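You operate a simulated robot arm through the tools that you are given. There is no shell and no other tool. Be economical: measure what you need, move in short steps, check, and stop when the job is done.

The job below is to be done with a simulated two-armed robot. You get a single attempt, and the scene is never put back.

JOB
Carry the blue clipboard with both arms and set it on the top of the long bench.

The check looks at the end state, three seconds after you hand in, the way a careful person would. Anything else that was tipped, shoved, dropped, spilled or broken makes it a failure.

ROBOT AND FRAMES
Two 7-joint arms with three-finger grippers on one trunk, on a base that drives. Base frame: it is fixed to the floor where the robot stands at the start and does not move with it; the origin is under the middle of the robot, x ahead of it, y to its left, z up. Lengths are in cm, angles in degrees, forces in N, time in s.
The left shoulder is at the start at [3, 12.4, 108.3], the right one opposite. With the tool pointing down near the work surface each hand reaches from about 10 to 80 cm from the robot's upright axis, wherever it stands, measured 20 degrees to its own side. Places, roughly: blue clipboard (33x24x4 cm) [70, 20, 90]; top of the long bench [-100, 0, 80]. Payload 2.2 kg a hand.
The tool frame of a hand sits at the grasp point between the pads (the TCP): z along the fingers, y along the line on which they close. The tips reach 2.8 cm beyond it. The gripper opens to 10.2 cm. The gripper's body begins 7.1 cm behind the TCP.
Orientation is told as [roll, pitch, yaw] about the base's x, y, z axes, in that order, counted from this pose: with the fingers straight down and closing along the base's y, the tool's x points along the base's -x, its y along +y and its z along -z.

CONTROLS
- The arms move only by the tool move_arm. It takes "left_rows", "right_rows" or both (then of equal length, played together; a hand with none holds still); each is a list that holds one entry, the list of rows, each a list of 7 numbers: the shift along the tool's x, y, z in cm, then the turn, a rotation vector about the tool's x, y, z in degrees, then the closure, from 0 (fully open) to 1 (shut). In form: [[[dx, dy, dz, ax, ay, az, claw], ...]]. A call has 1 to 20 rows; each row is the pose to reach, as a shift and turn from the pose commanded when the call began, along the tool's axes at that moment. Rows are played at 5 a second. More than 5 cm and 8.6 degrees between two rows, or a gripper value outside its range, and nothing of the call is played. Where a pose cannot be reached the arm comes as near as it can. A force on the tool above 40 N (or 10 N above the force at the start of the call, whichever is more), or a blocked arm, ends the call early, and 0.2 s more pass. Each finger halts on what it meets, pressing with about 34 N; the grip force reading is that of the motor and also rises with nothing between the fingers. The clock runs only during rows and for 0.2 s after the last one: add rows that repeat a pose to give the fingers time. The reply holds the time, the measured pose of the TCP, the force on the tool along the base axes, the opening and the grip force, in the units named above and with some noise, with the torque about the TCP (base axes, N m) and any sound that the robot's microphone picked up.
- Cameras (640 x 400 px; columns grow to the right, rows downward): "scene" is now at [0.26, -4.64, 177.67]; the picture's right is [-0.80, -0.60, 0.00], its down [-0.56, 0.75, -0.36] and it looks along [0.22, -0.29, -0.93] (base axes); focal length 214 px, centre (320, 200). "left" rides on the left gripper at [7.2, 3.8, -8.6] in its tool frame; the picture's right is [-0.46, 0.89, 0.00], its down [-0.60, -0.32, -0.73] and it looks along [-0.65, -0.34, 0.68] (tool axes); focal length 256 px, centre (320, 200). "right" rides on the right gripper at [6.9, 4.4, -8.6] in its tool frame; the picture's right is [-0.53, 0.85, 0.00], its down [-0.58, -0.36, -0.73] and it looks along [-0.62, -0.39, 0.68] (tool axes); focal length 256 px, centre (320, 200). There is no depth. A picture from a camera that has moved, and an enlarged one, comes with that camera's place and axes in the base frame and with its lens.
- capture(camera): a new picture of that camera. It takes no simulated time.
- lift_body(by): slides the trunk up (or, below 0, down) by that many cm; the arms and the scene camera ride with it, the base frame stays. It gives what a move gives, with no picture.
- steer(legs): drives the robot by 1 to 6 legs, each [ahead, left, turn to the left] in cm, cm and degrees, along the robot's own axes; the way and the turn of a leg run together, so that a leg with both is an arc; at most 150 cm and 180 degrees a leg. The arms and the cameras ride along, it lands a little off, and it stops where it bumps. It gives what a move gives.
- turn_head(pan, tilt): turns the head with the scene camera to pan (to the left, within 143 degrees either way) and tilt (down, from -29 to 69), counted from straight ahead of the robot. It gives what a move gives.
- inspect(camera, box): a new picture of the part [left, top, right, bottom] of that camera's present view, enlarged. It takes no simulated time.
- close_job(): hands the job in; it is judged then, once.

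Work in short steps. Places have to be worked out from the pictures, the camera data and where the tool is seen: move nearer, look again, correct. Check each grasp and each placing, and mend what went wrong. You have 120 turns and 108 pictures in all, those below and enlarged ones among them. Open the grippers and draw the arms clear of the work before you hand the job in, unless the task says otherwise; then end with one line.

The tools are called after "Emit:" as name(argument=value, ...) on one line, values as JSON. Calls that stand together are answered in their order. move_arm: Moves the arms, as the interface text tells. Its arguments: {"type":"object","properties":{"left_rows":{"type":"array","items":{"type":"array","items":{"type":"array","items":{"type":"number"}}}},"right_rows":{"type":"array","items":{"type":"array","items":{"type":"array","items":{"type":"number"}}}}},"required":[]} The other tools are called the same way: lift_body (by) slides the trunk up or down; steer (legs) drives the base; turn_head (pan, tilt) turns the head that bears the scene camera; capture (camera) takes a picture; inspect (camera, box) takes an enlarged picture of a part of a camera's view; close_job () hands the job in.

At the start:

```text
t: 0.0
left_eef_pos: [31.62, 45.41, 113.59]
left_tool_rot: [0.0, -0.1, 0.0]
left_ft_force: [-0.2, -0.3, -0.1]
left_moment: [-0.04, -0.01, -0.01]
left_gripper_width: 10.21
left_grasp_force: 0.0
right_eef_pos: [33.79, 5.54, 116.56]
right_tool_rot: [0.0, 0.0, 0.0]
right_ft_force: [1.0, -0.5, 0.6]
right_moment: [0.01, 0.01, 0.0]
right_gripper_width: 10.19
right_grasp_force: 0.0
trunk travel left (down, up): [-32.5, 21.5]
robot x, y, heading: [-0.11, 0.02, -0.1]
head pan, tilt: [-53.4, 68.8]
```

scene: 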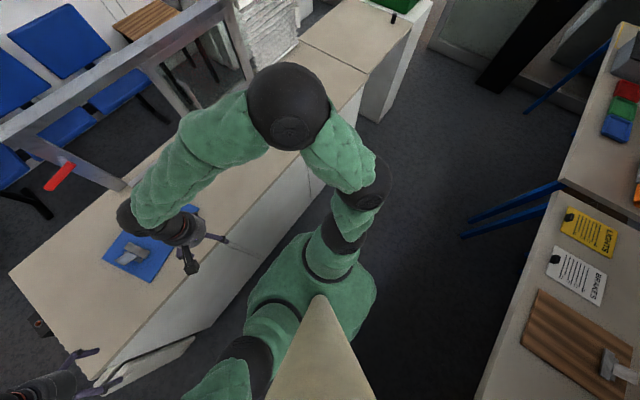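
right: 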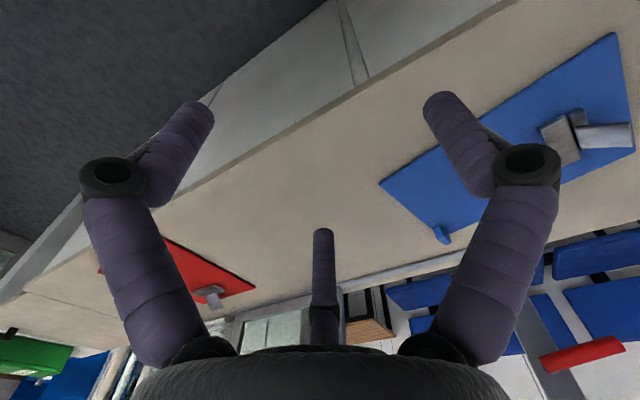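
left: 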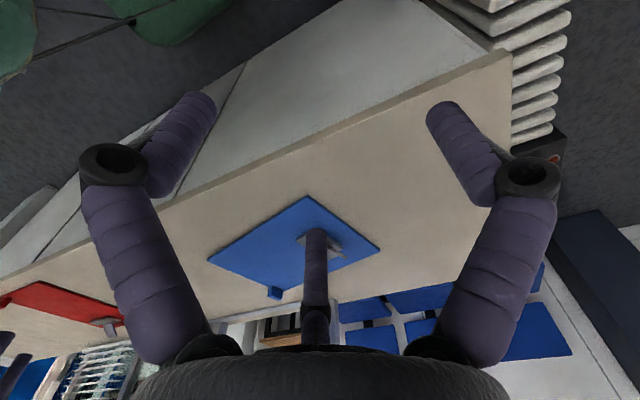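

The clipboard lies on a counter ahead; I turn the head to see it and the space around it better.

Emit:
turn_head(pan=15, tilt=50)

Emit:
capture(camera="scene")

Emit:
capture(camera="left")

```text
t: 1.4
left_eef_pos: [31.49, 45.44, 113.59]
left_tool_rot: [0.0, 0.0, 0.1]
left_ft_force: [-0.3, 0.6, -0.2]
left_moment: [-0.02, 0.0, 0.01]
left_gripper_width: 10.22
left_grasp_force: 0.0
right_eef_pos: [33.8, 5.48, 116.47]
right_tool_rot: [0.1, -0.1, 0.0]
right_ft_force: [0.2, 0.2, 0.4]
right_moment: [0.0, -0.01, -0.01]
right_gripper_width: 10.19
right_grasp_force: 0.1
trunk travel left (down, up): [-32.5, 21.5]
robot x, y, heading: [0.13, 0.17, 0.1]
head pan, tilt: [15.0, 50.0]
```

```text
104 pictures are left
camera scene: at [4.36, 1.83, 179.86], right [0.26, -0.97, 0.0], down [-0.74, -0.2, -0.64], along [0.62, 0.17, -0.77], focal length 214 px, centre (320, 200)
```

scene: 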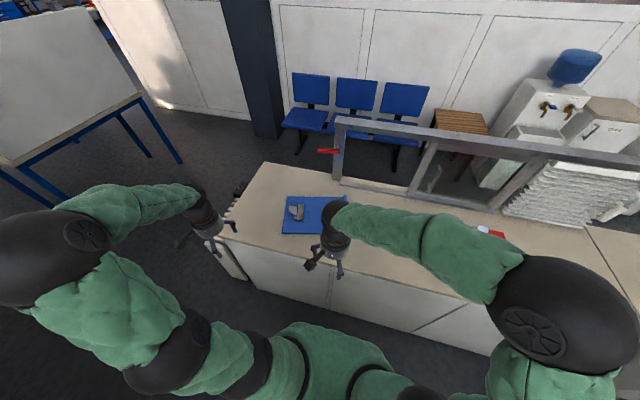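

```text
103 pictures are left
camera left: at [24.44, 49.32, 122.14], right [0.46, 0.89, 0.0], down [0.6, -0.32, 0.73], along [0.65, -0.34, -0.68], focal length 256 px, centre (320, 200)
```

left: 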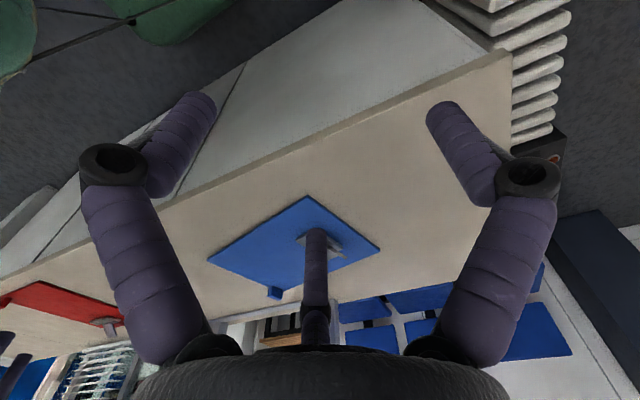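

Emit:
inspect(camera="scene", box=[220, 150, 400, 262])

Emit:
inspect(camera="right", box=[360, 0, 640, 260])

Emit:
inspect(camera="left", box=[190, 180, 400, 310])

```text
3.56 times, centred on (310, 206) of scene
camera zoom: at [4.36, 1.83, 179.86], right [0.26, -0.97, 0.0], down [-0.74, -0.2, -0.64], along [0.62, 0.17, -0.77], focal length 763 px, centre (356, 179)
```

zoom: 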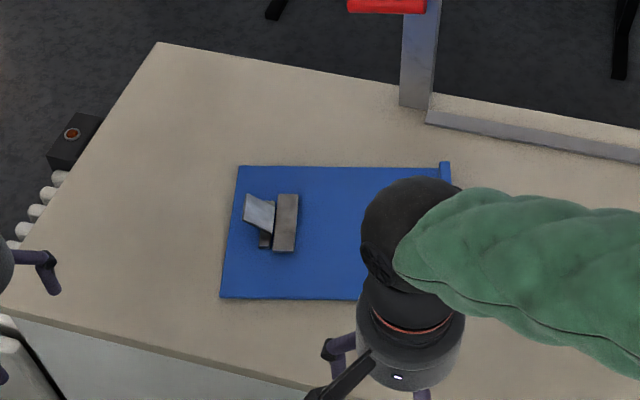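

```text
1.54 times, centred on (500, 130) of right
camera zoom: at [26.71, 9.88, 125.02], right [0.53, 0.85, 0.0], down [0.58, -0.37, 0.73], along [0.62, -0.39, -0.68], focal length 394 px, centre (43, 308)
```

zoom: 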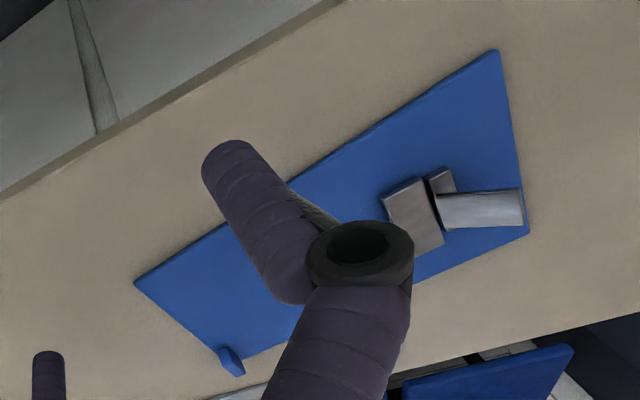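

```text
3.05 times, centred on (295, 245) of left
camera zoom: at [24.44, 49.32, 122.14], right [0.46, 0.89, 0.0], down [0.6, -0.32, 0.73], along [0.65, -0.34, -0.68], focal length 780 px, centre (396, 63)
```

zoom: 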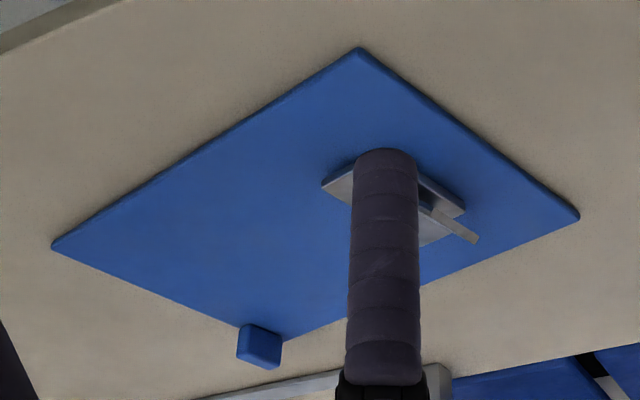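

Triangulating: board top z≈92.5, near corners ≈(51,33) and (58,2), yawed about -14°; the counter edge is at x≈42. Plan: pull it over the near edge with fingertips behind its far edge, then grip both ends. First I check the room in front of the base and the bench behind.

Emit:
turn_head(pan=0, tilt=69)

Emit:
capture(camera="scene")

Emit:
turn_head(pan=130, tilt=35)

Emit:
capture(camera="scene")

Emit:
turn_head(pan=-143, tilt=35)

Emit:
capture(camera="scene")

```text
t: 2.2
left_eef_pos: [31.71, 45.51, 113.6]
left_tool_rot: [-0.1, 0.0, 0.0]
left_ft_force: [-0.7, -0.2, -0.2]
left_moment: [-0.02, 0.03, -0.05]
left_gripper_width: 10.21
left_grasp_force: 0.0
right_eef_pos: [33.79, 5.48, 116.39]
right_tool_rot: [0.1, 0.0, 0.1]
right_ft_force: [-0.7, 0.2, -0.2]
right_moment: [0.02, 0.0, 0.02]
right_gripper_width: 10.2
right_grasp_force: 0.0
trunk travel left (down, up): [-32.5, 21.5]
robot x, y, heading: [-0.07, -0.15, 0.0]
head pan, tilt: [0.0, 68.8]
```

```text
99 pictures are left
camera scene: at [2.52, -0.15, 177.67], right [0.0, -1.0, 0.0], down [-0.93, 0.0, -0.36], along [0.36, 0.0, -0.93], focal length 214 px, centre (320, 200)
```

scene: 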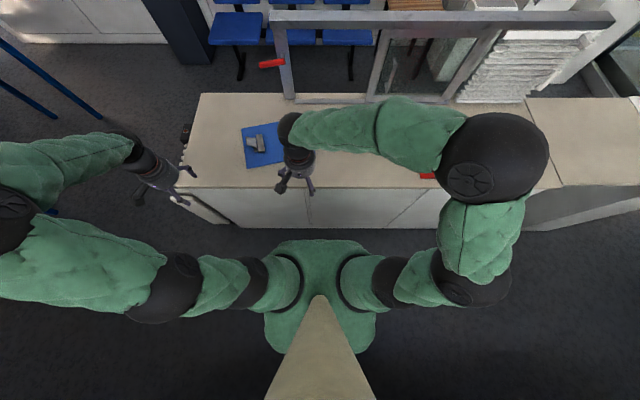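

```text
t: 4.3
left_eef_pos: [31.51, 45.52, 113.58]
left_tool_rot: [0.0, -0.1, -0.1]
left_ft_force: [-1.0, -0.4, -0.1]
left_moment: [-0.04, 0.01, 0.02]
left_gripper_width: 10.2
left_grasp_force: 0.1
right_eef_pos: [33.8, 5.61, 116.36]
right_tool_rot: [0.1, -0.1, 0.0]
right_ft_force: [0.1, 0.4, -1.2]
right_moment: [0.0, -0.03, -0.02]
right_gripper_width: 10.17
right_grasp_force: 0.1
trunk travel left (down, up): [-32.5, 21.5]
robot x, y, heading: [0.04, 0.13, -0.1]
head pan, tilt: [130.0, 35.0]
```

```text
98 pictures are left
camera scene: at [-8.73, 6.6, 182.03], right [0.77, 0.64, 0.0], down [0.37, -0.44, -0.82], along [-0.53, 0.63, -0.57], focal length 214 px, centre (320, 200)
```

scene: 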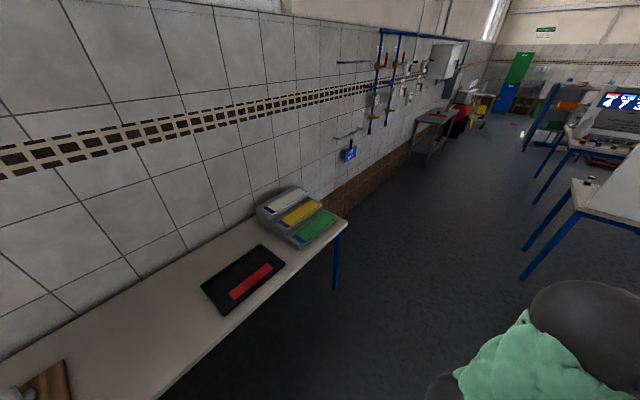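

```text
t: 8.1
left_eef_pos: [31.59, 45.44, 113.71]
left_tool_rot: [0.0, 0.0, 0.0]
left_ft_force: [0.2, -0.2, -0.3]
left_moment: [-0.03, 0.06, 0.01]
left_gripper_width: 10.21
left_grasp_force: 0.1
right_eef_pos: [33.73, 5.47, 116.41]
right_tool_rot: [0.1, 0.0, 0.0]
right_ft_force: [0.4, -0.9, 0.1]
right_moment: [0.03, 0.01, 0.01]
right_gripper_width: 10.19
right_grasp_force: 0.1
trunk travel left (down, up): [-32.5, 21.5]
robot x, y, heading: [0.3, 0.0, -0.1]
head pan, tilt: [-143.0, 35.0]
```

```text
97 pictures are left
camera scene: at [-10.11, -5.46, 182.04], right [-0.6, 0.8, 0.0], down [0.46, 0.35, -0.82], along [-0.65, -0.49, -0.57], focal length 214 px, centre (320, 200)
```

scene: 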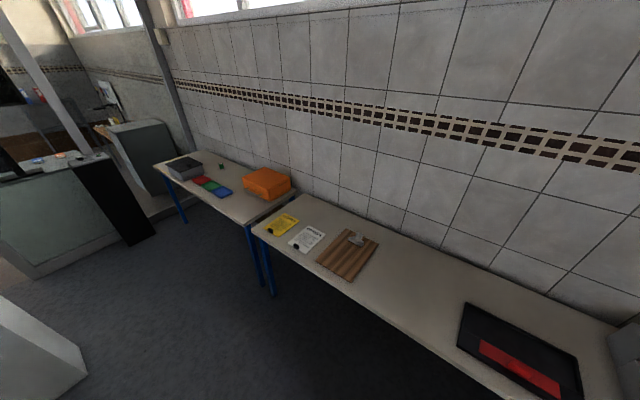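

The counter front face leaves ~10 cm before the base; the bench is free between the wooden board (y<-33) and the black tray (y>18). I drive 6 cm ahead for reach and look back at the clipboard.

Emit:
steer(legs=[[6, 0, 0]])

Emit:
turn_head(pan=0, tilt=60)

```text
t: 9.1
left_eef_pos: [37.71, 45.31, 113.52]
left_tool_rot: [-0.1, 0.1, -0.1]
left_ft_force: [0.6, -0.7, -0.5]
left_moment: [0.0, 0.07, 0.02]
left_gripper_width: 10.19
left_grasp_force: 0.1
right_eef_pos: [39.8, 5.51, 116.39]
right_tool_rot: [0.1, 0.1, -0.1]
right_ft_force: [0.4, 0.8, 0.0]
right_moment: [-0.03, 0.05, 0.01]
right_gripper_width: 10.22
right_grasp_force: 0.0
trunk travel left (down, up): [-32.5, 21.5]
robot x, y, heading: [5.57, 0.3, -0.1]
head pan, tilt: [-143.0, 35.0]
```

```text
t: 11.3
left_eef_pos: [37.48, 45.37, 113.72]
left_tool_rot: [0.0, 0.0, -0.1]
left_ft_force: [1.4, 0.6, 0.1]
left_moment: [0.02, 0.0, 0.0]
left_gripper_width: 10.21
left_grasp_force: 0.1
right_eef_pos: [39.63, 5.39, 116.39]
right_tool_rot: [0.1, 0.0, -0.1]
right_ft_force: [-0.5, 0.6, 0.1]
right_moment: [0.01, -0.03, 0.0]
right_gripper_width: 10.2
right_grasp_force: 0.1
trunk travel left (down, up): [-32.5, 21.5]
robot x, y, heading: [5.9, -0.09, 0.1]
head pan, tilt: [0.0, 60.0]
```

I move both hands, fingers closing, above and just beyond the far edge of the board.

Emit:
move_arm(right_rows=[[[-4.4, 0.9, 0.6, 0, 0, 0, 0.5], [-8.8, 1.8, 1.2, 0, 0, 0, 1], [-13.2, 2.6, 1.8, 0, 0, 0, 1], [-17.6, 3.4, 2.4, 0, 0, 0, 1], [-22, 4.2, 3, 0, 0, 0, 1], [-26.4, 5.1, 3.6, 0, 0, 0, 1], [-30.8, 6, 4.2, 0, 0, 0, 1], [-35.2, 6.8, 4.8, 0, 0, 0, 1], [-39.6, 7.6, 5.4, 0, 0, 0, 1], [-44, 8.5, 6, 0, 0, 0, 1], [-44, 8.5, 6, 0, 0, 0, 1]]], left_rows=[[[-4.1, -1.1, 0.4, 0, 0, 0, 0.5], [-8.2, -2.3, 0.7, 0, 0, 0, 1], [-12.3, -3.4, 1.1, 0, 0, 0, 1], [-16.4, -4.6, 1.4, 0, 0, 0, 1], [-20.5, -5.7, 1.8, 0, 0, 0, 1], [-24.6, -6.8, 2.1, 0, 0, 0, 1], [-28.7, -8, 2.5, 0, 0, 0, 1], [-32.8, -9.1, 2.9, 0, 0, 0, 1], [-36.9, -10.3, 3.2, 0, 0, 0, 1], [-41, -11.4, 3.6, 0, 0, 0, 1], [-41, -11.4, 3.6, 0, 0, 0, 1]]])

Emit:
capture(camera="scene")

Emit:
capture(camera="right")

Emit:
capture(camera="left")

```text
t: 13.7
left_eef_pos: [78.48, 34.13, 110.08]
left_tool_rot: [-0.2, 0.0, 0.0]
left_ft_force: [0.0, 0.2, -0.4]
left_moment: [-0.02, -0.04, 0.01]
left_gripper_width: 0.23
left_grasp_force: 31.1
right_eef_pos: [74.61, 11.31, 109.15]
right_tool_rot: [0.1, 0.0, 0.1]
right_ft_force: [-0.2, 0.1, 0.6]
right_moment: [-0.08, -0.06, 0.0]
right_gripper_width: 0.21
right_grasp_force: 31.8
right hand out of reach, approached as far as the arm can: row 8, 9, 10, 11
trunk travel left (down, up): [-32.5, 21.5]
robot x, y, heading: [6.03, -0.0, -0.1]
head pan, tilt: [0.0, 60.0]
```

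```text
96 pictures are left
camera scene: at [9.34, 0.06, 178.61], right [0.0, -1.0, 0.0], down [-0.87, 0.0, -0.5], along [0.5, 0.0, -0.87], focal length 214 px, centre (320, 200)
```

scene: 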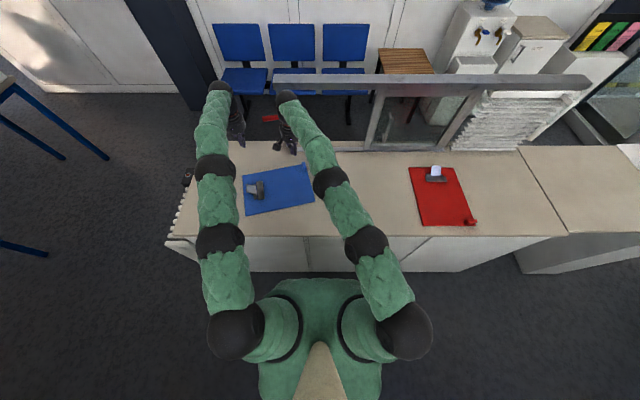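

```text
95 pictures are left
camera right: at [67.47, 15.7, 117.79], right [0.53, 0.85, 0.0], down [0.58, -0.36, 0.73], along [0.62, -0.39, -0.68], focal length 256 px, centre (320, 200)
```

right: 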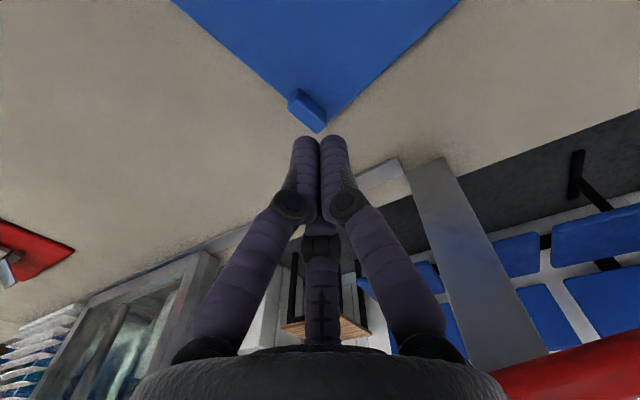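

```text
94 pictures are left
camera left: at [71.31, 38.0, 118.53], right [0.47, 0.88, 0.0], down [0.6, -0.32, 0.73], along [0.65, -0.34, -0.68], focal length 256 px, centre (320, 200)
```

left: 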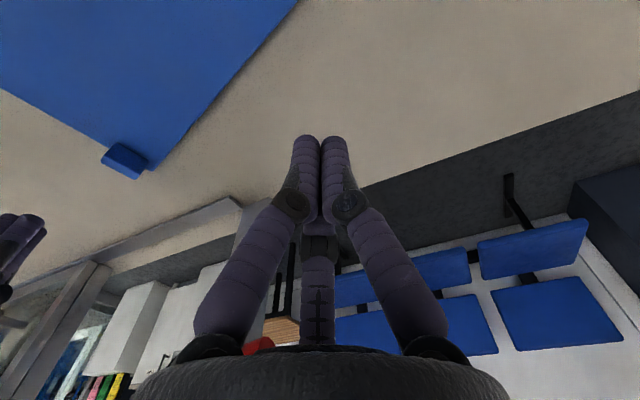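

The right arm runs out of reach across its body, so I shift the base 14 cm to the left, centring on the board.

Emit:
steer(legs=[[0, 14, 0]])

Emit:
capture(camera="scene")

```text
t: 15.1
left_eef_pos: [78.51, 47.82, 109.91]
left_tool_rot: [-0.1, 0.0, -0.1]
left_ft_force: [-0.1, 0.6, -0.4]
left_moment: [-0.08, -0.01, 0.0]
left_gripper_width: 0.21
left_grasp_force: 31.6
right_eef_pos: [74.57, 25.15, 109.24]
right_tool_rot: [0.0, 0.0, -0.1]
right_ft_force: [0.2, 1.1, 0.3]
right_moment: [-0.06, 0.03, 0.03]
right_gripper_width: 0.19
right_grasp_force: 30.8
trunk travel left (down, up): [-32.5, 21.5]
robot x, y, heading: [5.6, 13.61, -0.3]
head pan, tilt: [0.0, 60.0]
```

```text
93 pictures are left
camera scene: at [9.47, 13.87, 178.6], right [0.0, -1.0, 0.0], down [-0.87, 0.0, -0.5], along [0.5, 0.0, -0.87], focal length 214 px, centre (320, 200)
```

scene: 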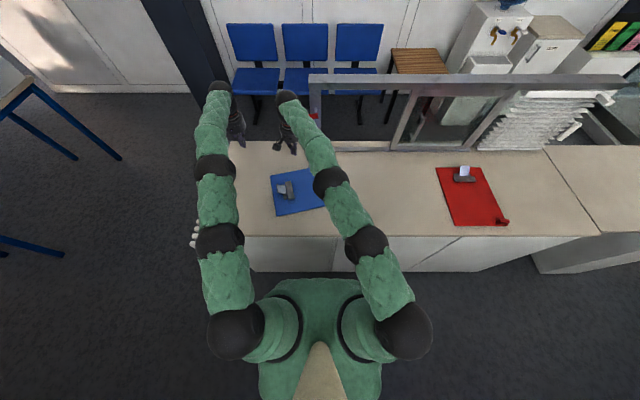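

I move the hands sideways to their contact lines and check what pose the right arm reports (its last command was clipped).

Emit:
move_arm(right_rows=[[[0, -3.7, 0, 0, 0, 0, 1], [0, -7.4, 0, 0, 0, 0, 1], [0, -11, 0, 0, 0, 0, 1], [0, -11, 0, 0, 0, 0, 1]]], left_rows=[[[0, -4.6, 0, 0, 0, 0, 1], [0, -9.2, 0, 0, 0, 0, 1], [0, -13.8, 0, 0, 0, 0, 1], [0, -13.8, 0, 0, 0, 0, 1]]])

```text
t: 16.1
left_eef_pos: [78.39, 34.19, 110.22]
left_tool_rot: [-0.1, 0.1, -0.1]
left_ft_force: [0.5, 0.4, -0.3]
left_moment: [-0.06, 0.02, -0.01]
left_gripper_width: 0.22
left_grasp_force: 31.4
right_eef_pos: [74.62, 13.85, 109.18]
right_tool_rot: [0.0, 0.2, 0.0]
right_ft_force: [0.1, 0.5, 0.2]
right_moment: [-0.05, 0.02, 0.01]
right_gripper_width: 0.21
right_grasp_force: 31.4
trunk travel left (down, up): [-32.5, 21.5]
robot x, y, heading: [5.89, 13.51, -0.1]
head pan, tilt: [0.0, 60.0]
```

Emit:
move_arm(right_rows=[[[-4.5, 0, 1, 0, 0, 0, 1], [-8.9, 0, 2, 0, 0, 0, 1], [-8.9, 0, 6, 0, 0, 0, 1], [-8.9, 0, 8, 0, 0, 0, 1], [-8.9, 0, 8, 0, 0, 0, 1]]], left_rows=[[[0, 0, 1, 0, 0, 0, 1], [0, 0, 3, 0, 0, 0, 1], [0, 0, 6, 0, 0, 0, 1], [0, 0, 9, 0, 0, 0, 1], [0, 0, 9, 0, 0, 0, 1]]])

Emit:
capture(camera="right")

Emit:
capture(camera="left")

```text
t: 17.2
left_eef_pos: [78.28, 34.02, 101.04]
left_tool_rot: [0.0, 0.0, -0.1]
left_ft_force: [-1.0, -0.1, -0.8]
left_moment: [0.01, -0.01, -0.03]
left_gripper_width: 0.22
left_grasp_force: 31.3
right_eef_pos: [79.14, 12.91, 101.74]
right_tool_rot: [0.1, 0.0, -0.1]
right_ft_force: [0.6, -1.1, 0.3]
right_moment: [0.02, -0.01, 0.0]
right_gripper_width: 0.21
right_grasp_force: 31.7
right hand out of reach, approached as far as the arm can: row 2, 3, 4, 5
trunk travel left (down, up): [-32.5, 21.5]
robot x, y, heading: [5.91, 13.69, -0.1]
head pan, tilt: [0.0, 60.0]
```

```text
92 pictures are left
camera right: at [72.14, 17.41, 110.39], right [0.54, 0.84, 0.0], down [0.58, -0.37, 0.73], along [0.62, -0.39, -0.68], focal length 256 px, centre (320, 200)
```

right: 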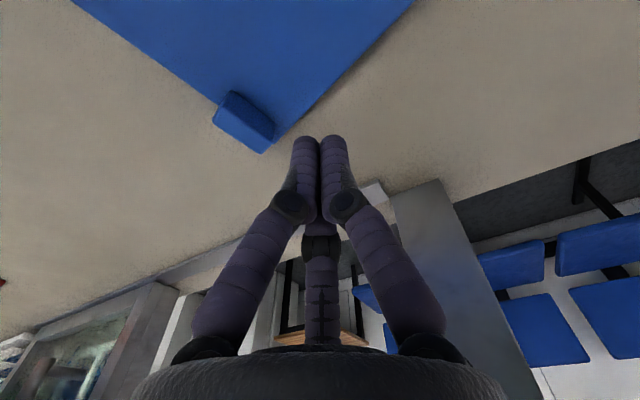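

```text
91 pictures are left
camera left: at [71.15, 37.97, 109.51], right [0.47, 0.88, 0.0], down [0.6, -0.32, 0.73], along [0.65, -0.34, -0.68], focal length 256 px, centre (320, 200)
```

left: 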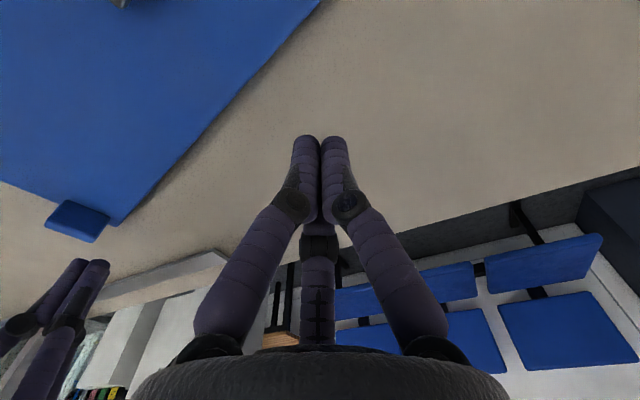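

Far-right corner ≈(81,7); the right hand lacks ~3 cm. I drive 3 cm ahead (still clear of the counter face).

Emit:
steer(legs=[[3, 0, 0]])

```text
t: 18.1
left_eef_pos: [81.42, 34.11, 100.75]
left_tool_rot: [0.0, 0.1, 0.0]
left_ft_force: [0.5, -0.2, 0.2]
left_moment: [-0.03, 0.02, 0.0]
left_gripper_width: 0.17
left_grasp_force: 31.7
right_eef_pos: [82.47, 13.07, 101.57]
right_tool_rot: [0.2, 0.1, -0.2]
right_ft_force: [0.0, 1.5, 0.4]
right_moment: [0.0, 0.04, 0.0]
right_gripper_width: 0.2
right_grasp_force: 31.8
trunk travel left (down, up): [-32.5, 21.5]
robot x, y, heading: [9.13, 13.72, 0.2]
head pan, tilt: [0.0, 60.0]
```

Emit:
move_arm(right_rows=[[[0, 0, 3, 0, 0, 0, 1], [0, 0, 5.5, 0, 0, 0, 1], [0, 0, 5.5, 0, 0, 0, 1]]], left_rows=[[[1.5, 0, 3, 0, 0, 0, 1], [3, 0, 4.7, 0, 0, 0, 1], [3, 0, 4.7, 0, 0, 0, 1]]])

Emit:
capture(camera="right")

Emit:
capture(camera="left")

```text
t: 18.9
left_eef_pos: [78.5, 34.13, 96.08]
left_tool_rot: [-0.1, 0.1, -0.1]
left_ft_force: [0.1, 0.3, 0.0]
left_moment: [-0.04, 0.02, -0.01]
left_gripper_width: 0.2
left_grasp_force: 31.3
right_eef_pos: [82.15, 13.23, 96.34]
right_tool_rot: [0.1, 0.0, -0.1]
right_ft_force: [-0.9, -0.1, 0.4]
right_moment: [-0.02, -0.01, 0.0]
right_gripper_width: 0.21
right_grasp_force: 31.1
trunk travel left (down, up): [-32.5, 21.5]
robot x, y, heading: [9.29, 13.94, -0.1]
head pan, tilt: [0.0, 60.0]
```

```text
90 pictures are left
camera right: at [75.04, 17.56, 105.0], right [0.54, 0.84, 0.0], down [0.58, -0.37, 0.73], along [0.62, -0.39, -0.68], focal length 256 px, centre (320, 200)
```

right: 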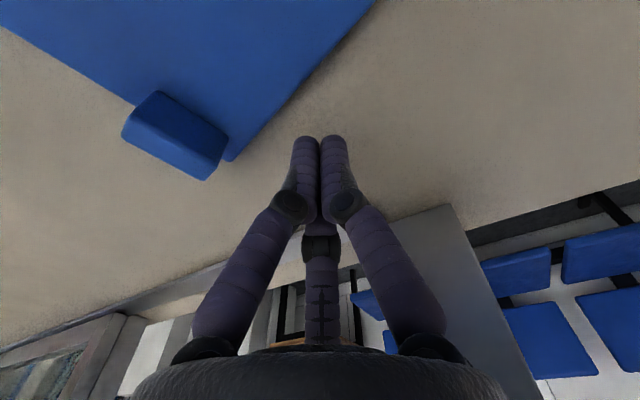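

```text
89 pictures are left
camera left: at [71.41, 38.07, 104.56], right [0.47, 0.88, 0.0], down [0.6, -0.32, 0.73], along [0.65, -0.34, -0.68], focal length 256 px, centre (320, 200)
```

left: 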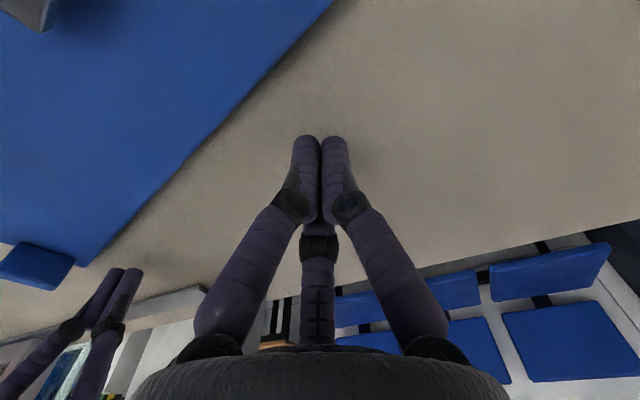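

Both fingertips are beyond the far edge with a clear gap. I creep down toward the counter.

Emit:
move_arm(right_rows=[[[0, 0, 0.5, 0, 0, 0, 1], [0, 0, 1, 0, 0, 0, 1], [0, 0, 1.5, 0, 0, 0, 1], [0, 0, 1.5, 0, 0, 0, 1]]], left_rows=[[[0, 0, 0.5, 0, 0, 0, 1], [0, 0, 1, 0, 0, 0, 1], [0, 0, 1.3, 0, 0, 0, 1], [0, 0, 1.3, 0, 0, 0, 1]]])

Emit:
capture(camera="right")

```text
t: 19.9
left_eef_pos: [78.39, 34.03, 94.91]
left_tool_rot: [0.1, 0.2, -0.2]
left_ft_force: [-0.4, -0.8, -0.1]
left_moment: [0.01, -0.01, 0.02]
left_gripper_width: 0.23
left_grasp_force: 31.3
right_eef_pos: [82.03, 13.2, 94.77]
right_tool_rot: [0.1, 0.0, -0.1]
right_ft_force: [0.4, -0.9, 0.3]
right_moment: [0.0, -0.01, -0.01]
right_gripper_width: 0.2
right_grasp_force: 31.6
trunk travel left (down, up): [-32.5, 21.5]
robot x, y, heading: [8.91, 13.79, -0.2]
head pan, tilt: [0.0, 60.0]
```

```text
88 pictures are left
camera right: at [74.98, 17.49, 103.31], right [0.54, 0.84, 0.0], down [0.58, -0.37, 0.73], along [0.62, -0.39, -0.68], focal length 256 px, centre (320, 200)
```

right: 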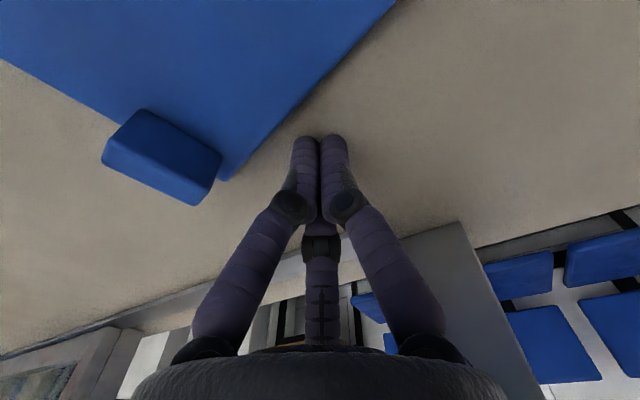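

Emit:
move_arm(right_rows=[[[0, 0, 0.25, 0, 0, 0, 1], [0, 0, 0.5, 0, 0, 0, 1], [0, 0, 0.75, 0, 0, 0, 1], [0, 0, 0.75, 0, 0, 0, 1]]], left_rows=[[[0, 0, 0.25, 0, 0, 0, 1], [0, 0, 0.5, 0, 0, 0, 1], [0, 0, 0.75, 0, 0, 0, 1], [0, 0, 0.75, 0, 0, 0, 1]]])

```text
t: 20.9
left_eef_pos: [78.23, 34.22, 94.53]
left_tool_rot: [0.0, -0.3, 0.1]
left_ft_force: [-3.1, -5.1, 16.8]
left_moment: [-0.23, 0.3, -0.03]
left_gripper_width: 0.2
left_grasp_force: 31.7
right_eef_pos: [82.02, 13.21, 94.58]
right_tool_rot: [0.3, -0.6, -0.1]
right_ft_force: [6.5, 7.9, 25.0]
right_moment: [0.0, 0.16, 0.06]
right_gripper_width: 0.23
right_grasp_force: 31.3
trunk travel left (down, up): [-32.5, 21.5]
robot x, y, heading: [8.93, 14.0, -0.2]
head pan, tilt: [0.0, 60.0]
```

Contact found: counter top ≈91.75. I lift 0.6 cm off it and pull with the right hand first, to square the board up.

Emit:
move_arm(right_rows=[[[0, 0, -0.6, 0, 0, 0, 1], [1, 0, -0.6, 0, 0, 0, 1], [2, 0, -0.6, 0, 0, 0, 1], [3, 0, -0.6, 0, 0, 0, 1], [4, 0, -0.6, 0, 0, 0, 1], [5, 0, -0.6, 0, 0, 0, 1], [5, 0, -0.6, 0, 0, 0, 1]]], left_rows=[[[0, 0, -0.6, 0, 0, 0, 1], [0, 0, -0.6, 0, 0, 0, 1], [0, 0, -0.6, 0, 0, 0, 1], [0, 0, -0.6, 0, 0, 0, 1], [0, 0, -0.6, 0, 0, 0, 1], [0, 0, -0.6, 0, 0, 0, 1], [0, 0, -0.6, 0, 0, 0, 1]]])

Emit:
capture(camera="right")

Emit:
capture(camera="left")

Emit:
capture(camera="scene")

```text
t: 22.5
left_eef_pos: [78.29, 34.22, 94.78]
left_tool_rot: [0.0, -0.1, -0.1]
left_ft_force: [0.4, 0.2, 0.6]
left_moment: [-0.01, -0.03, 0.01]
left_gripper_width: 0.22
left_grasp_force: 32.0
right_eef_pos: [77.24, 13.25, 94.56]
right_tool_rot: [0.0, 0.1, -0.1]
right_ft_force: [2.6, -1.7, 7.8]
right_moment: [-0.14, -0.17, -0.03]
right_gripper_width: 0.22
right_grasp_force: 31.4
right hand out of reach, approached as far as the arm can: row 1
trunk travel left (down, up): [-32.5, 21.5]
robot x, y, heading: [8.64, 13.94, -0.4]
head pan, tilt: [0.0, 60.0]
```

```text
87 pictures are left
camera right: at [70.19, 17.59, 103.16], right [0.54, 0.84, 0.0], down [0.58, -0.37, 0.73], along [0.62, -0.39, -0.68], focal length 256 px, centre (320, 200)
```

right: 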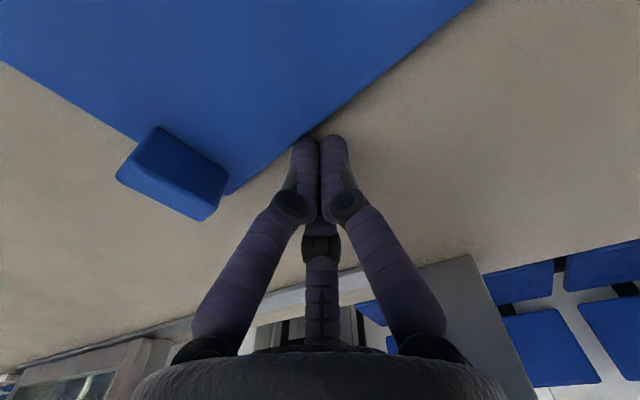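

```text
86 pictures are left
camera left: at [71.16, 38.09, 103.27], right [0.47, 0.88, 0.0], down [0.6, -0.32, 0.73], along [0.65, -0.34, -0.68], focal length 256 px, centre (320, 200)
```

left: 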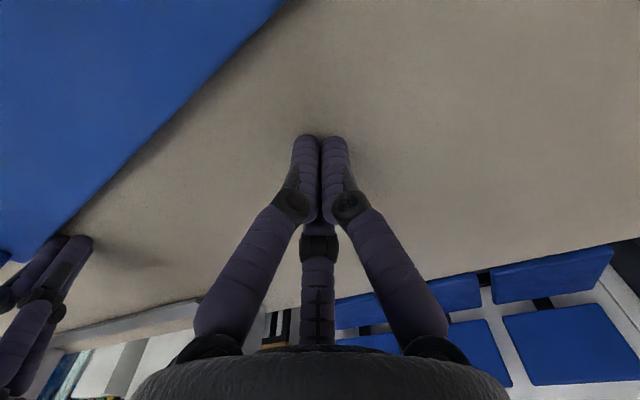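

```text
85 pictures are left
camera scene: at [12.42, 13.64, 178.6], right [0.0, -1.0, 0.0], down [-0.87, 0.0, -0.5], along [0.5, 0.0, -0.87], focal length 214 px, centre (320, 200)
```

scene: 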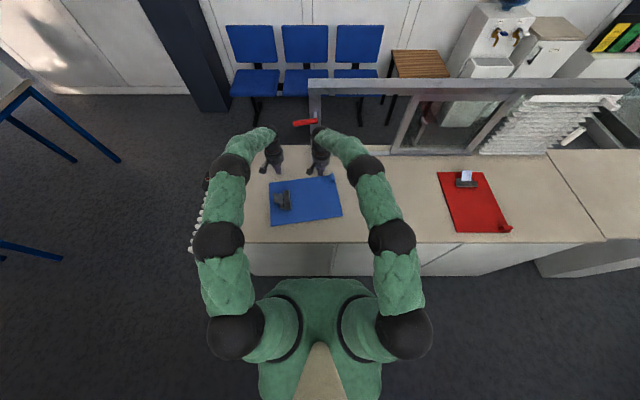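

The board follows and turns as intended. I keep pulling with the right, the left approaching.

Emit:
move_arm(right_rows=[[[1, 0, -0.2, 0, 0, 0, 1], [2, 0, -0.2, 0, 0, 0, 1], [3, 0, -0.2, 0, 0, 0, 1], [4, 0, -0.2, 0, 0, 0, 1], [4, 0, -0.2, 0, 0, 0, 1]]], left_rows=[[[0.5, 0, 0, 0, 0, 0, 1], [1, 0, 0, 0, 0, 0, 1], [1.5, 0, 0, 0, 0, 0, 1], [2, 0, 0, 0, 0, 0, 1], [2, 0, 0, 0, 0, 0, 1]]])

Emit:
inspect(camera="scene", box=[220, 140, 380, 250])

```text
t: 23.7
left_eef_pos: [76.34, 34.2, 94.78]
left_tool_rot: [0.0, 0.0, -0.1]
left_ft_force: [-0.5, -0.1, -0.8]
left_moment: [0.03, 0.06, 0.0]
left_gripper_width: 0.19
left_grasp_force: 31.8
right_eef_pos: [73.21, 13.29, 94.73]
right_tool_rot: [0.1, 0.1, -0.1]
right_ft_force: [-0.2, 0.5, -0.3]
right_moment: [0.01, -0.02, -0.03]
right_gripper_width: 0.21
right_grasp_force: 31.6
trunk travel left (down, up): [-32.5, 21.5]
robot x, y, heading: [8.79, 13.5, 0.0]
head pan, tilt: [0.0, 60.0]
```

```text
3.64 times, centred on (300, 195) of scene
camera zoom: at [12.51, 13.68, 178.6], right [0.0, -1.0, 0.0], down [-0.87, 0.0, -0.5], along [0.5, 0.0, -0.87], focal length 780 px, centre (393, 218)
```

zoom: 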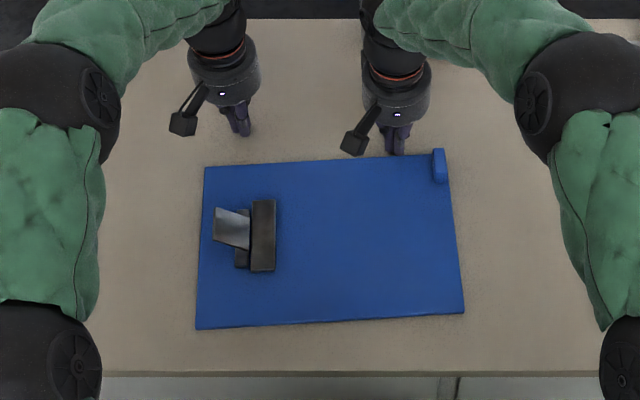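

Board centre ≈(59.5,22), nearly square; counter edge x≈42. I bring the left hand to the far edge, then pull both together part of the way.

Emit:
move_arm(right_rows=[[[0.4, 0, 0, 0, 0, 0, 1], [0.8, 0, 0, 0, 0, 0, 1], [1.2, 0, 0, 0, 0, 0, 1], [1.6, 0, 0, 0, 0, 0, 1], [2.0, 0, 0, 0, 0, 0, 1], [3, 0, 0, 0, 0, 0, 1], [4, 0, 0, 0, 0, 0, 1], [5, 0, 0, 0, 0, 0, 1], [6, 0, 0, 0, 0, 0, 1], [7, 0, 0, 0, 0, 0, 1], [7, 0, 0, 0, 0, 0, 1]]], left_rows=[[[1.1, 0, 0, 0, 0, 0, 1], [2.2, 0, 0, 0, 0, 0, 1], [3.2, 0, 0, 0, 0, 0, 1], [4.2, 0, 0, 0, 0, 0, 1], [5.1, 0, 0, 0, 0, 0, 1], [6.1, 0, 0, 0, 0, 0, 1], [7.1, 0, 0, 0, 0, 0, 1], [8.1, 0, 0, 0, 0, 0, 1], [9.1, 0, 0, 0, 0, 0, 1], [10.1, 0, 0, 0, 0, 0, 1], [10.1, 0, 0, 0, 0, 0, 1]]])

Emit:
inspect(camera="scene", box=[220, 140, 380, 250])

```text
t: 26.1
left_eef_pos: [66.01, 34.08, 94.91]
left_tool_rot: [0.0, 0.1, -0.1]
left_ft_force: [-0.5, 0.8, -0.4]
left_moment: [0.03, 0.0, 0.01]
left_gripper_width: 0.22
left_grasp_force: 31.7
right_eef_pos: [66.25, 13.22, 94.76]
right_tool_rot: [0.1, 0.0, -0.1]
right_ft_force: [0.6, -0.1, 0.2]
right_moment: [-0.01, 0.01, 0.01]
right_gripper_width: 0.23
right_grasp_force: 31.2
trunk travel left (down, up): [-32.5, 21.5]
robot x, y, heading: [9.05, 13.83, 0.0]
head pan, tilt: [0.0, 60.0]
```

```text
3.64 times, centred on (300, 195) of scene
camera zoom: at [12.53, 13.67, 178.6], right [0.0, -1.0, 0.0], down [-0.87, 0.0, -0.5], along [0.5, 0.0, -0.87], focal length 780 px, centre (393, 218)
```

zoom: 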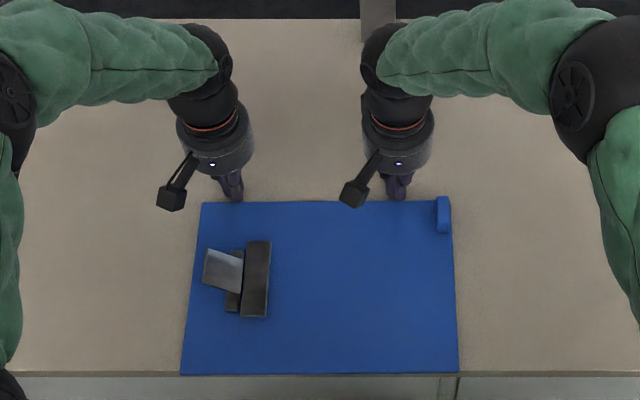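

The board is square and its near edge is at the counter edge. I pull 9.5 cm more so it overhangs while its centre stays supported.

Emit:
move_arm(right_rows=[[[1, 0, 0, 0, 0, 0, 1], [2, 0, 0, 0, 0, 0, 1], [3, 0, 0, 0, 0, 0, 1], [4, 0, 0, 0, 0, 0, 1], [5, 0, 0, 0, 0, 0, 1], [6, 0, 0, 0, 0, 0, 1], [7, 0, 0, 0, 0, 0, 1], [8, 0, 0, 0, 0, 0, 1], [9, 0, 0, 0, 0, 0, 1], [9.3, 0, 0, 0, 0, 0, 1], [9.3, 0, 0, 0, 0, 0, 1]]], left_rows=[[[1, 0, 0, 0, 0, 0, 1], [2, 0, 0, 0, 0, 0, 1], [3, 0, 0, 0, 0, 0, 1], [4, 0, 0, 0, 0, 0, 1], [5, 0, 0, 0, 0, 0, 1], [6, 0, 0, 0, 0, 0, 1], [7, 0, 0, 0, 0, 0, 1], [8, 0, 0, 0, 0, 0, 1], [9, 0, 0, 0, 0, 0, 1], [9.3, 0, 0, 0, 0, 0, 1], [9.3, 0, 0, 0, 0, 0, 1]]])

Emit:
inspect(camera="scene", box=[220, 160, 380, 270])

```text
t: 28.5
left_eef_pos: [56.95, 34.24, 94.76]
left_tool_rot: [0.0, 0.1, -0.1]
left_ft_force: [-0.8, -0.6, 0.2]
left_moment: [0.01, -0.03, 0.03]
left_gripper_width: 0.22
left_grasp_force: 31.9
right_eef_pos: [56.92, 13.08, 94.78]
right_tool_rot: [0.1, 0.1, -0.1]
right_ft_force: [0.8, 0.1, -0.5]
right_moment: [0.02, -0.03, 0.0]
right_gripper_width: 0.2
right_grasp_force: 31.7
trunk travel left (down, up): [-32.5, 21.5]
robot x, y, heading: [9.01, 13.55, -0.0]
head pan, tilt: [0.0, 60.0]
```

```text
3.64 times, centred on (300, 215) of scene
camera zoom: at [12.49, 13.67, 178.6], right [0.0, -1.0, 0.0], down [-0.87, 0.0, -0.5], along [0.5, 0.0, -0.87], focal length 780 px, centre (393, 146)
```

zoom: 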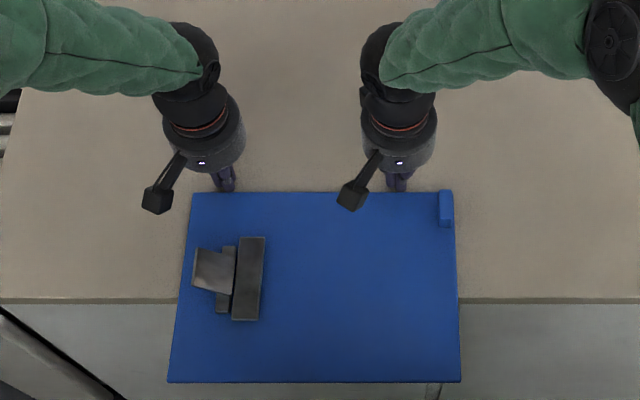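

Overhang is now ~9.5 cm with the centre still supported. I raise both hands clear, then move them back and outward beside the board's ends.

Emit:
move_arm(right_rows=[[[-0.6, 0, -1, 0, 0, 0, 1], [-0.6, 0, -5, 0, 0, 0, 1], [-0.6, 0, -10, 0, 0, 0, 1], [-0.6, 0, -15, 0, 0, 0, 1], [3, -3, -15, 0, 0, 0, 0.5], [6, -6, -15, 0, 0, 0, 0], [9, -9.5, -15, 0, 0, 0, 0], [12, -13, -15, 0, 0, 0, 0], [15, -16.5, -15, 0, 0, 0, 0], [18, -20, -15, 0, 0, 0, 0], [21, -24, -15, 0, 0, 0, 0], [21, -28, -15, 0, 0, 0, 0], [21, -28, -15, 0, 0, 0, 0]]], left_rows=[[[-0.6, 0, -1, 0, 0, 0, 1], [-0.6, 0, -5, 0, 0, 0, 1], [-0.6, 0, -10, 0, 0, 0, 1], [-0.6, 0, -15, 0, 0, 0, 1], [3, 3, -15, 0, 0, 0, 0.5], [6, 6, -15, 0, 0, 0, 0], [9, 9.5, -15, 0, 0, 0, 0], [12, 13, -15, 0, 0, 0, 0], [15, 16.5, -15, 0, 0, 0, 0], [18, 20, -15, 0, 0, 0, 0], [21, 24, -15, 0, 0, 0, 0], [21, 25, -15, 0, 0, 0, 0], [21, 25, -15, 0, 0, 0, 0]]])

Emit:
capture(camera="scene")

```text
t: 31.3
left_eef_pos: [36.21, 59.18, 110.01]
left_tool_rot: [-0.1, 0.0, -0.1]
left_ft_force: [-0.8, 0.2, 0.2]
left_moment: [-0.01, -0.03, 0.0]
left_gripper_width: 10.21
left_grasp_force: 0.1
right_eef_pos: [35.94, -14.75, 109.89]
right_tool_rot: [0.0, -0.1, -0.1]
right_ft_force: [0.0, 0.0, 0.6]
right_moment: [-0.03, -0.03, -0.01]
right_gripper_width: 10.17
right_grasp_force: 0.2
trunk travel left (down, up): [-32.5, 21.5]
robot x, y, heading: [9.23, 14.06, 0.2]
head pan, tilt: [0.0, 60.0]
```

```text
81 pictures are left
camera scene: at [12.32, 13.73, 178.61], right [0.0, -1.0, 0.0], down [-0.87, 0.0, -0.5], along [0.5, 0.0, -0.87], focal length 214 px, centre (320, 200)
```

scene: 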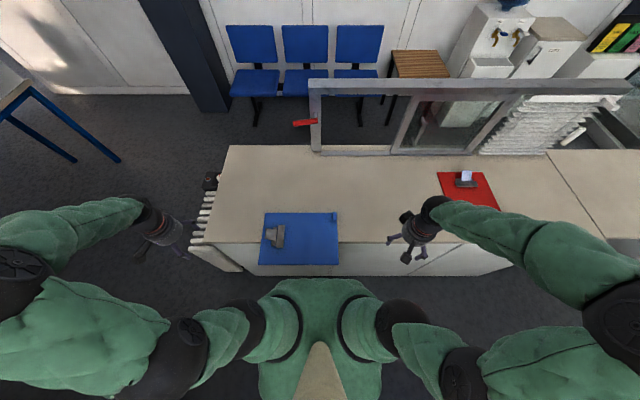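

Emit:
inspect(camera="scene", box=[140, 150, 300, 290])

Emit:
capture(camera="left")

```text
2.86 times, centred on (220, 220) of scene
camera zoom: at [12.32, 13.73, 178.61], right [0.0, -1.0, 0.0], down [-0.87, 0.0, -0.5], along [0.5, 0.0, -0.87], focal length 613 px, centre (606, 143)
```

zoom: 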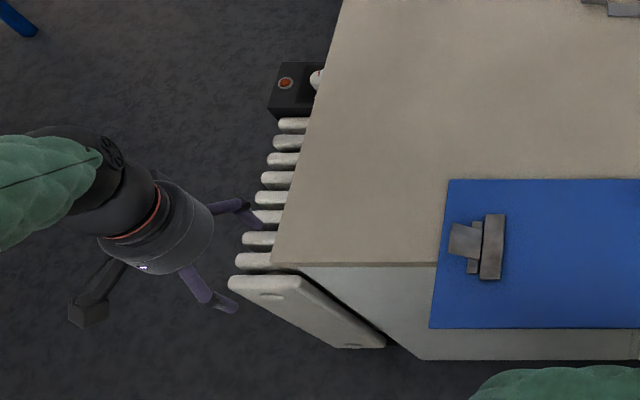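

```text
79 pictures are left
camera left: at [29.04, 63.1, 118.53], right [0.47, 0.88, 0.0], down [0.6, -0.32, 0.73], along [0.65, -0.34, -0.68], focal length 256 px, centre (320, 200)
```

left: 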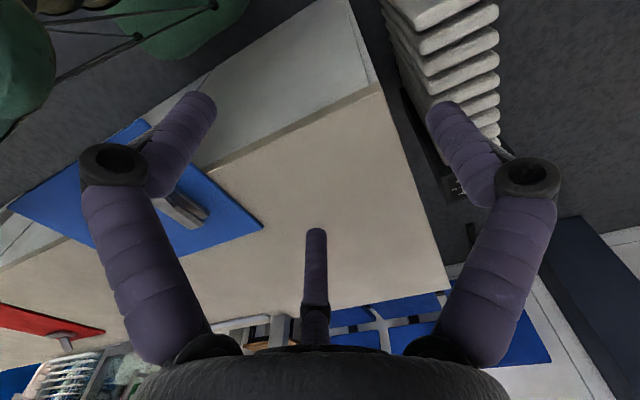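

The radiator sits beyond the counter's end and clear of x=36. I rotate both hands to point inward with the fingers closing vertically, staying high.

Emit:
move_arm(left_rows=[[[0, -0.5, 0, 8.2, 0, 0, 0], [0, -1, 0, 16.4, 0, 0, 0], [0, -1.5, 0, 24.6, 0, 0, 0], [0, -2, 0, 32.8, 0, 0, 0], [0, -2.5, 0, 41, 0, 0, 0], [0, -3, 0, 49.2, 0, 0, 0], [0, -3.5, 0, 57.4, 0, 0, 0], [0, -4, 0, 65.6, 0, 0, 0], [0, -4.5, 0, 73.8, 0, 0, 0], [0, -5, 0, 82, 0, 0, 0], [0, -5, 0, 90, 0, 0, 0], [0, -5, 0, 90, 0, 0, 0]]], right_rows=[[[0, 0, 0, -8.2, 0, 0, 0], [0, 0, 0, -16.4, 0, 0, 0], [0, 0, 0, -24.6, 0, 0, 0], [0, 0, 0, -32.8, 0, 0, 0], [0, 0, 0, -41, 0, 0, 0], [0, 0, 0, -49.2, 0, 0, 0], [0, 0, 0, -57.4, 0, 0, 0], [0, 0, 0, -65.6, 0, 0, 0], [0, 0, 0, -73.8, 0, 0, 0], [0, 0, 0, -82, 0, 0, 0], [0, 0, 0, -90, 0, 0, 0], [0, 0, 0, -90, 0, 0, 0]]])

Emit:
capture(camera="scene")

```text
t: 33.9
left_eef_pos: [35.99, 54.2, 109.93]
left_tool_rot: [-90.0, 0.0, -0.2]
left_ft_force: [1.1, -0.5, 0.1]
left_moment: [-0.01, 0.0, 0.03]
left_gripper_width: 10.17
left_grasp_force: 0.0
right_eef_pos: [35.88, -14.82, 109.66]
right_tool_rot: [90.1, 0.0, -0.2]
right_ft_force: [0.2, -0.4, 0.6]
right_moment: [0.0, -0.03, 0.01]
right_gripper_width: 10.19
right_grasp_force: 0.1
trunk travel left (down, up): [-32.5, 21.5]
robot x, y, heading: [8.8, 13.58, -0.3]
head pan, tilt: [0.0, 60.0]
```

```text
78 pictures are left
camera scene: at [12.39, 13.66, 178.61], right [0.0, -1.0, 0.0], down [-0.87, 0.0, -0.5], along [0.5, 0.0, -0.87], focal length 214 px, centre (320, 200)
```

scene: 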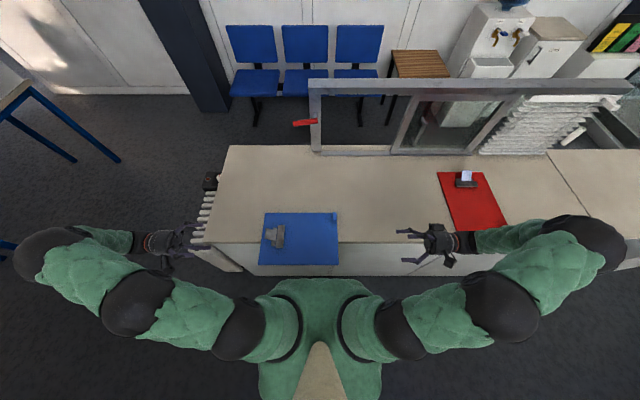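

Orientation is good; to keep elbows and wrists off the counter edge when lowering, I yaw both hands 25° so they point slightly forward.

Emit:
move_arm(left_rows=[[[0, 0, 0, 0, -8.3, 0, 0], [0, 0, 0, 0, -16.6, 0, 0], [0, 0, 0, 0, -25, 0, 0], [0, 0, 0, 0, -25, 0, 0]]], right_rows=[[[0, 0, 0, 0, -8.3, 0, 0], [0, 0, 0, 0, -16.6, 0, 0], [0, 0, 0, 0, -25, 0, 0], [0, 0, 0, 0, -25, 0, 0]]])

Emit:
capture(camera="scene")

```text
t: 34.9
left_eef_pos: [36.09, 54.26, 109.81]
left_tool_rot: [-90.1, 0.1, 25.0]
left_ft_force: [0.3, -0.1, 0.4]
left_moment: [-0.03, 0.0, -0.02]
left_gripper_width: 10.19
left_grasp_force: 0.1
right_eef_pos: [35.87, -14.88, 109.74]
right_tool_rot: [90.2, 0.1, -25.2]
right_ft_force: [0.7, 0.2, 0.3]
right_moment: [-0.04, 0.0, -0.01]
right_gripper_width: 10.19
right_grasp_force: 0.0
trunk travel left (down, up): [-32.5, 21.5]
robot x, y, heading: [8.73, 13.76, 0.0]
head pan, tilt: [0.0, 60.0]
```

```text
77 pictures are left
camera scene: at [12.61, 13.67, 178.6], right [0.0, -1.0, 0.0], down [-0.87, 0.0, -0.5], along [0.5, 0.0, -0.87], focal length 214 px, centre (320, 200)
```

scene: 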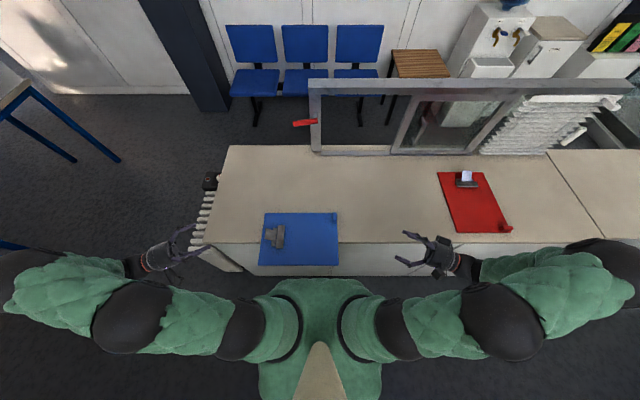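

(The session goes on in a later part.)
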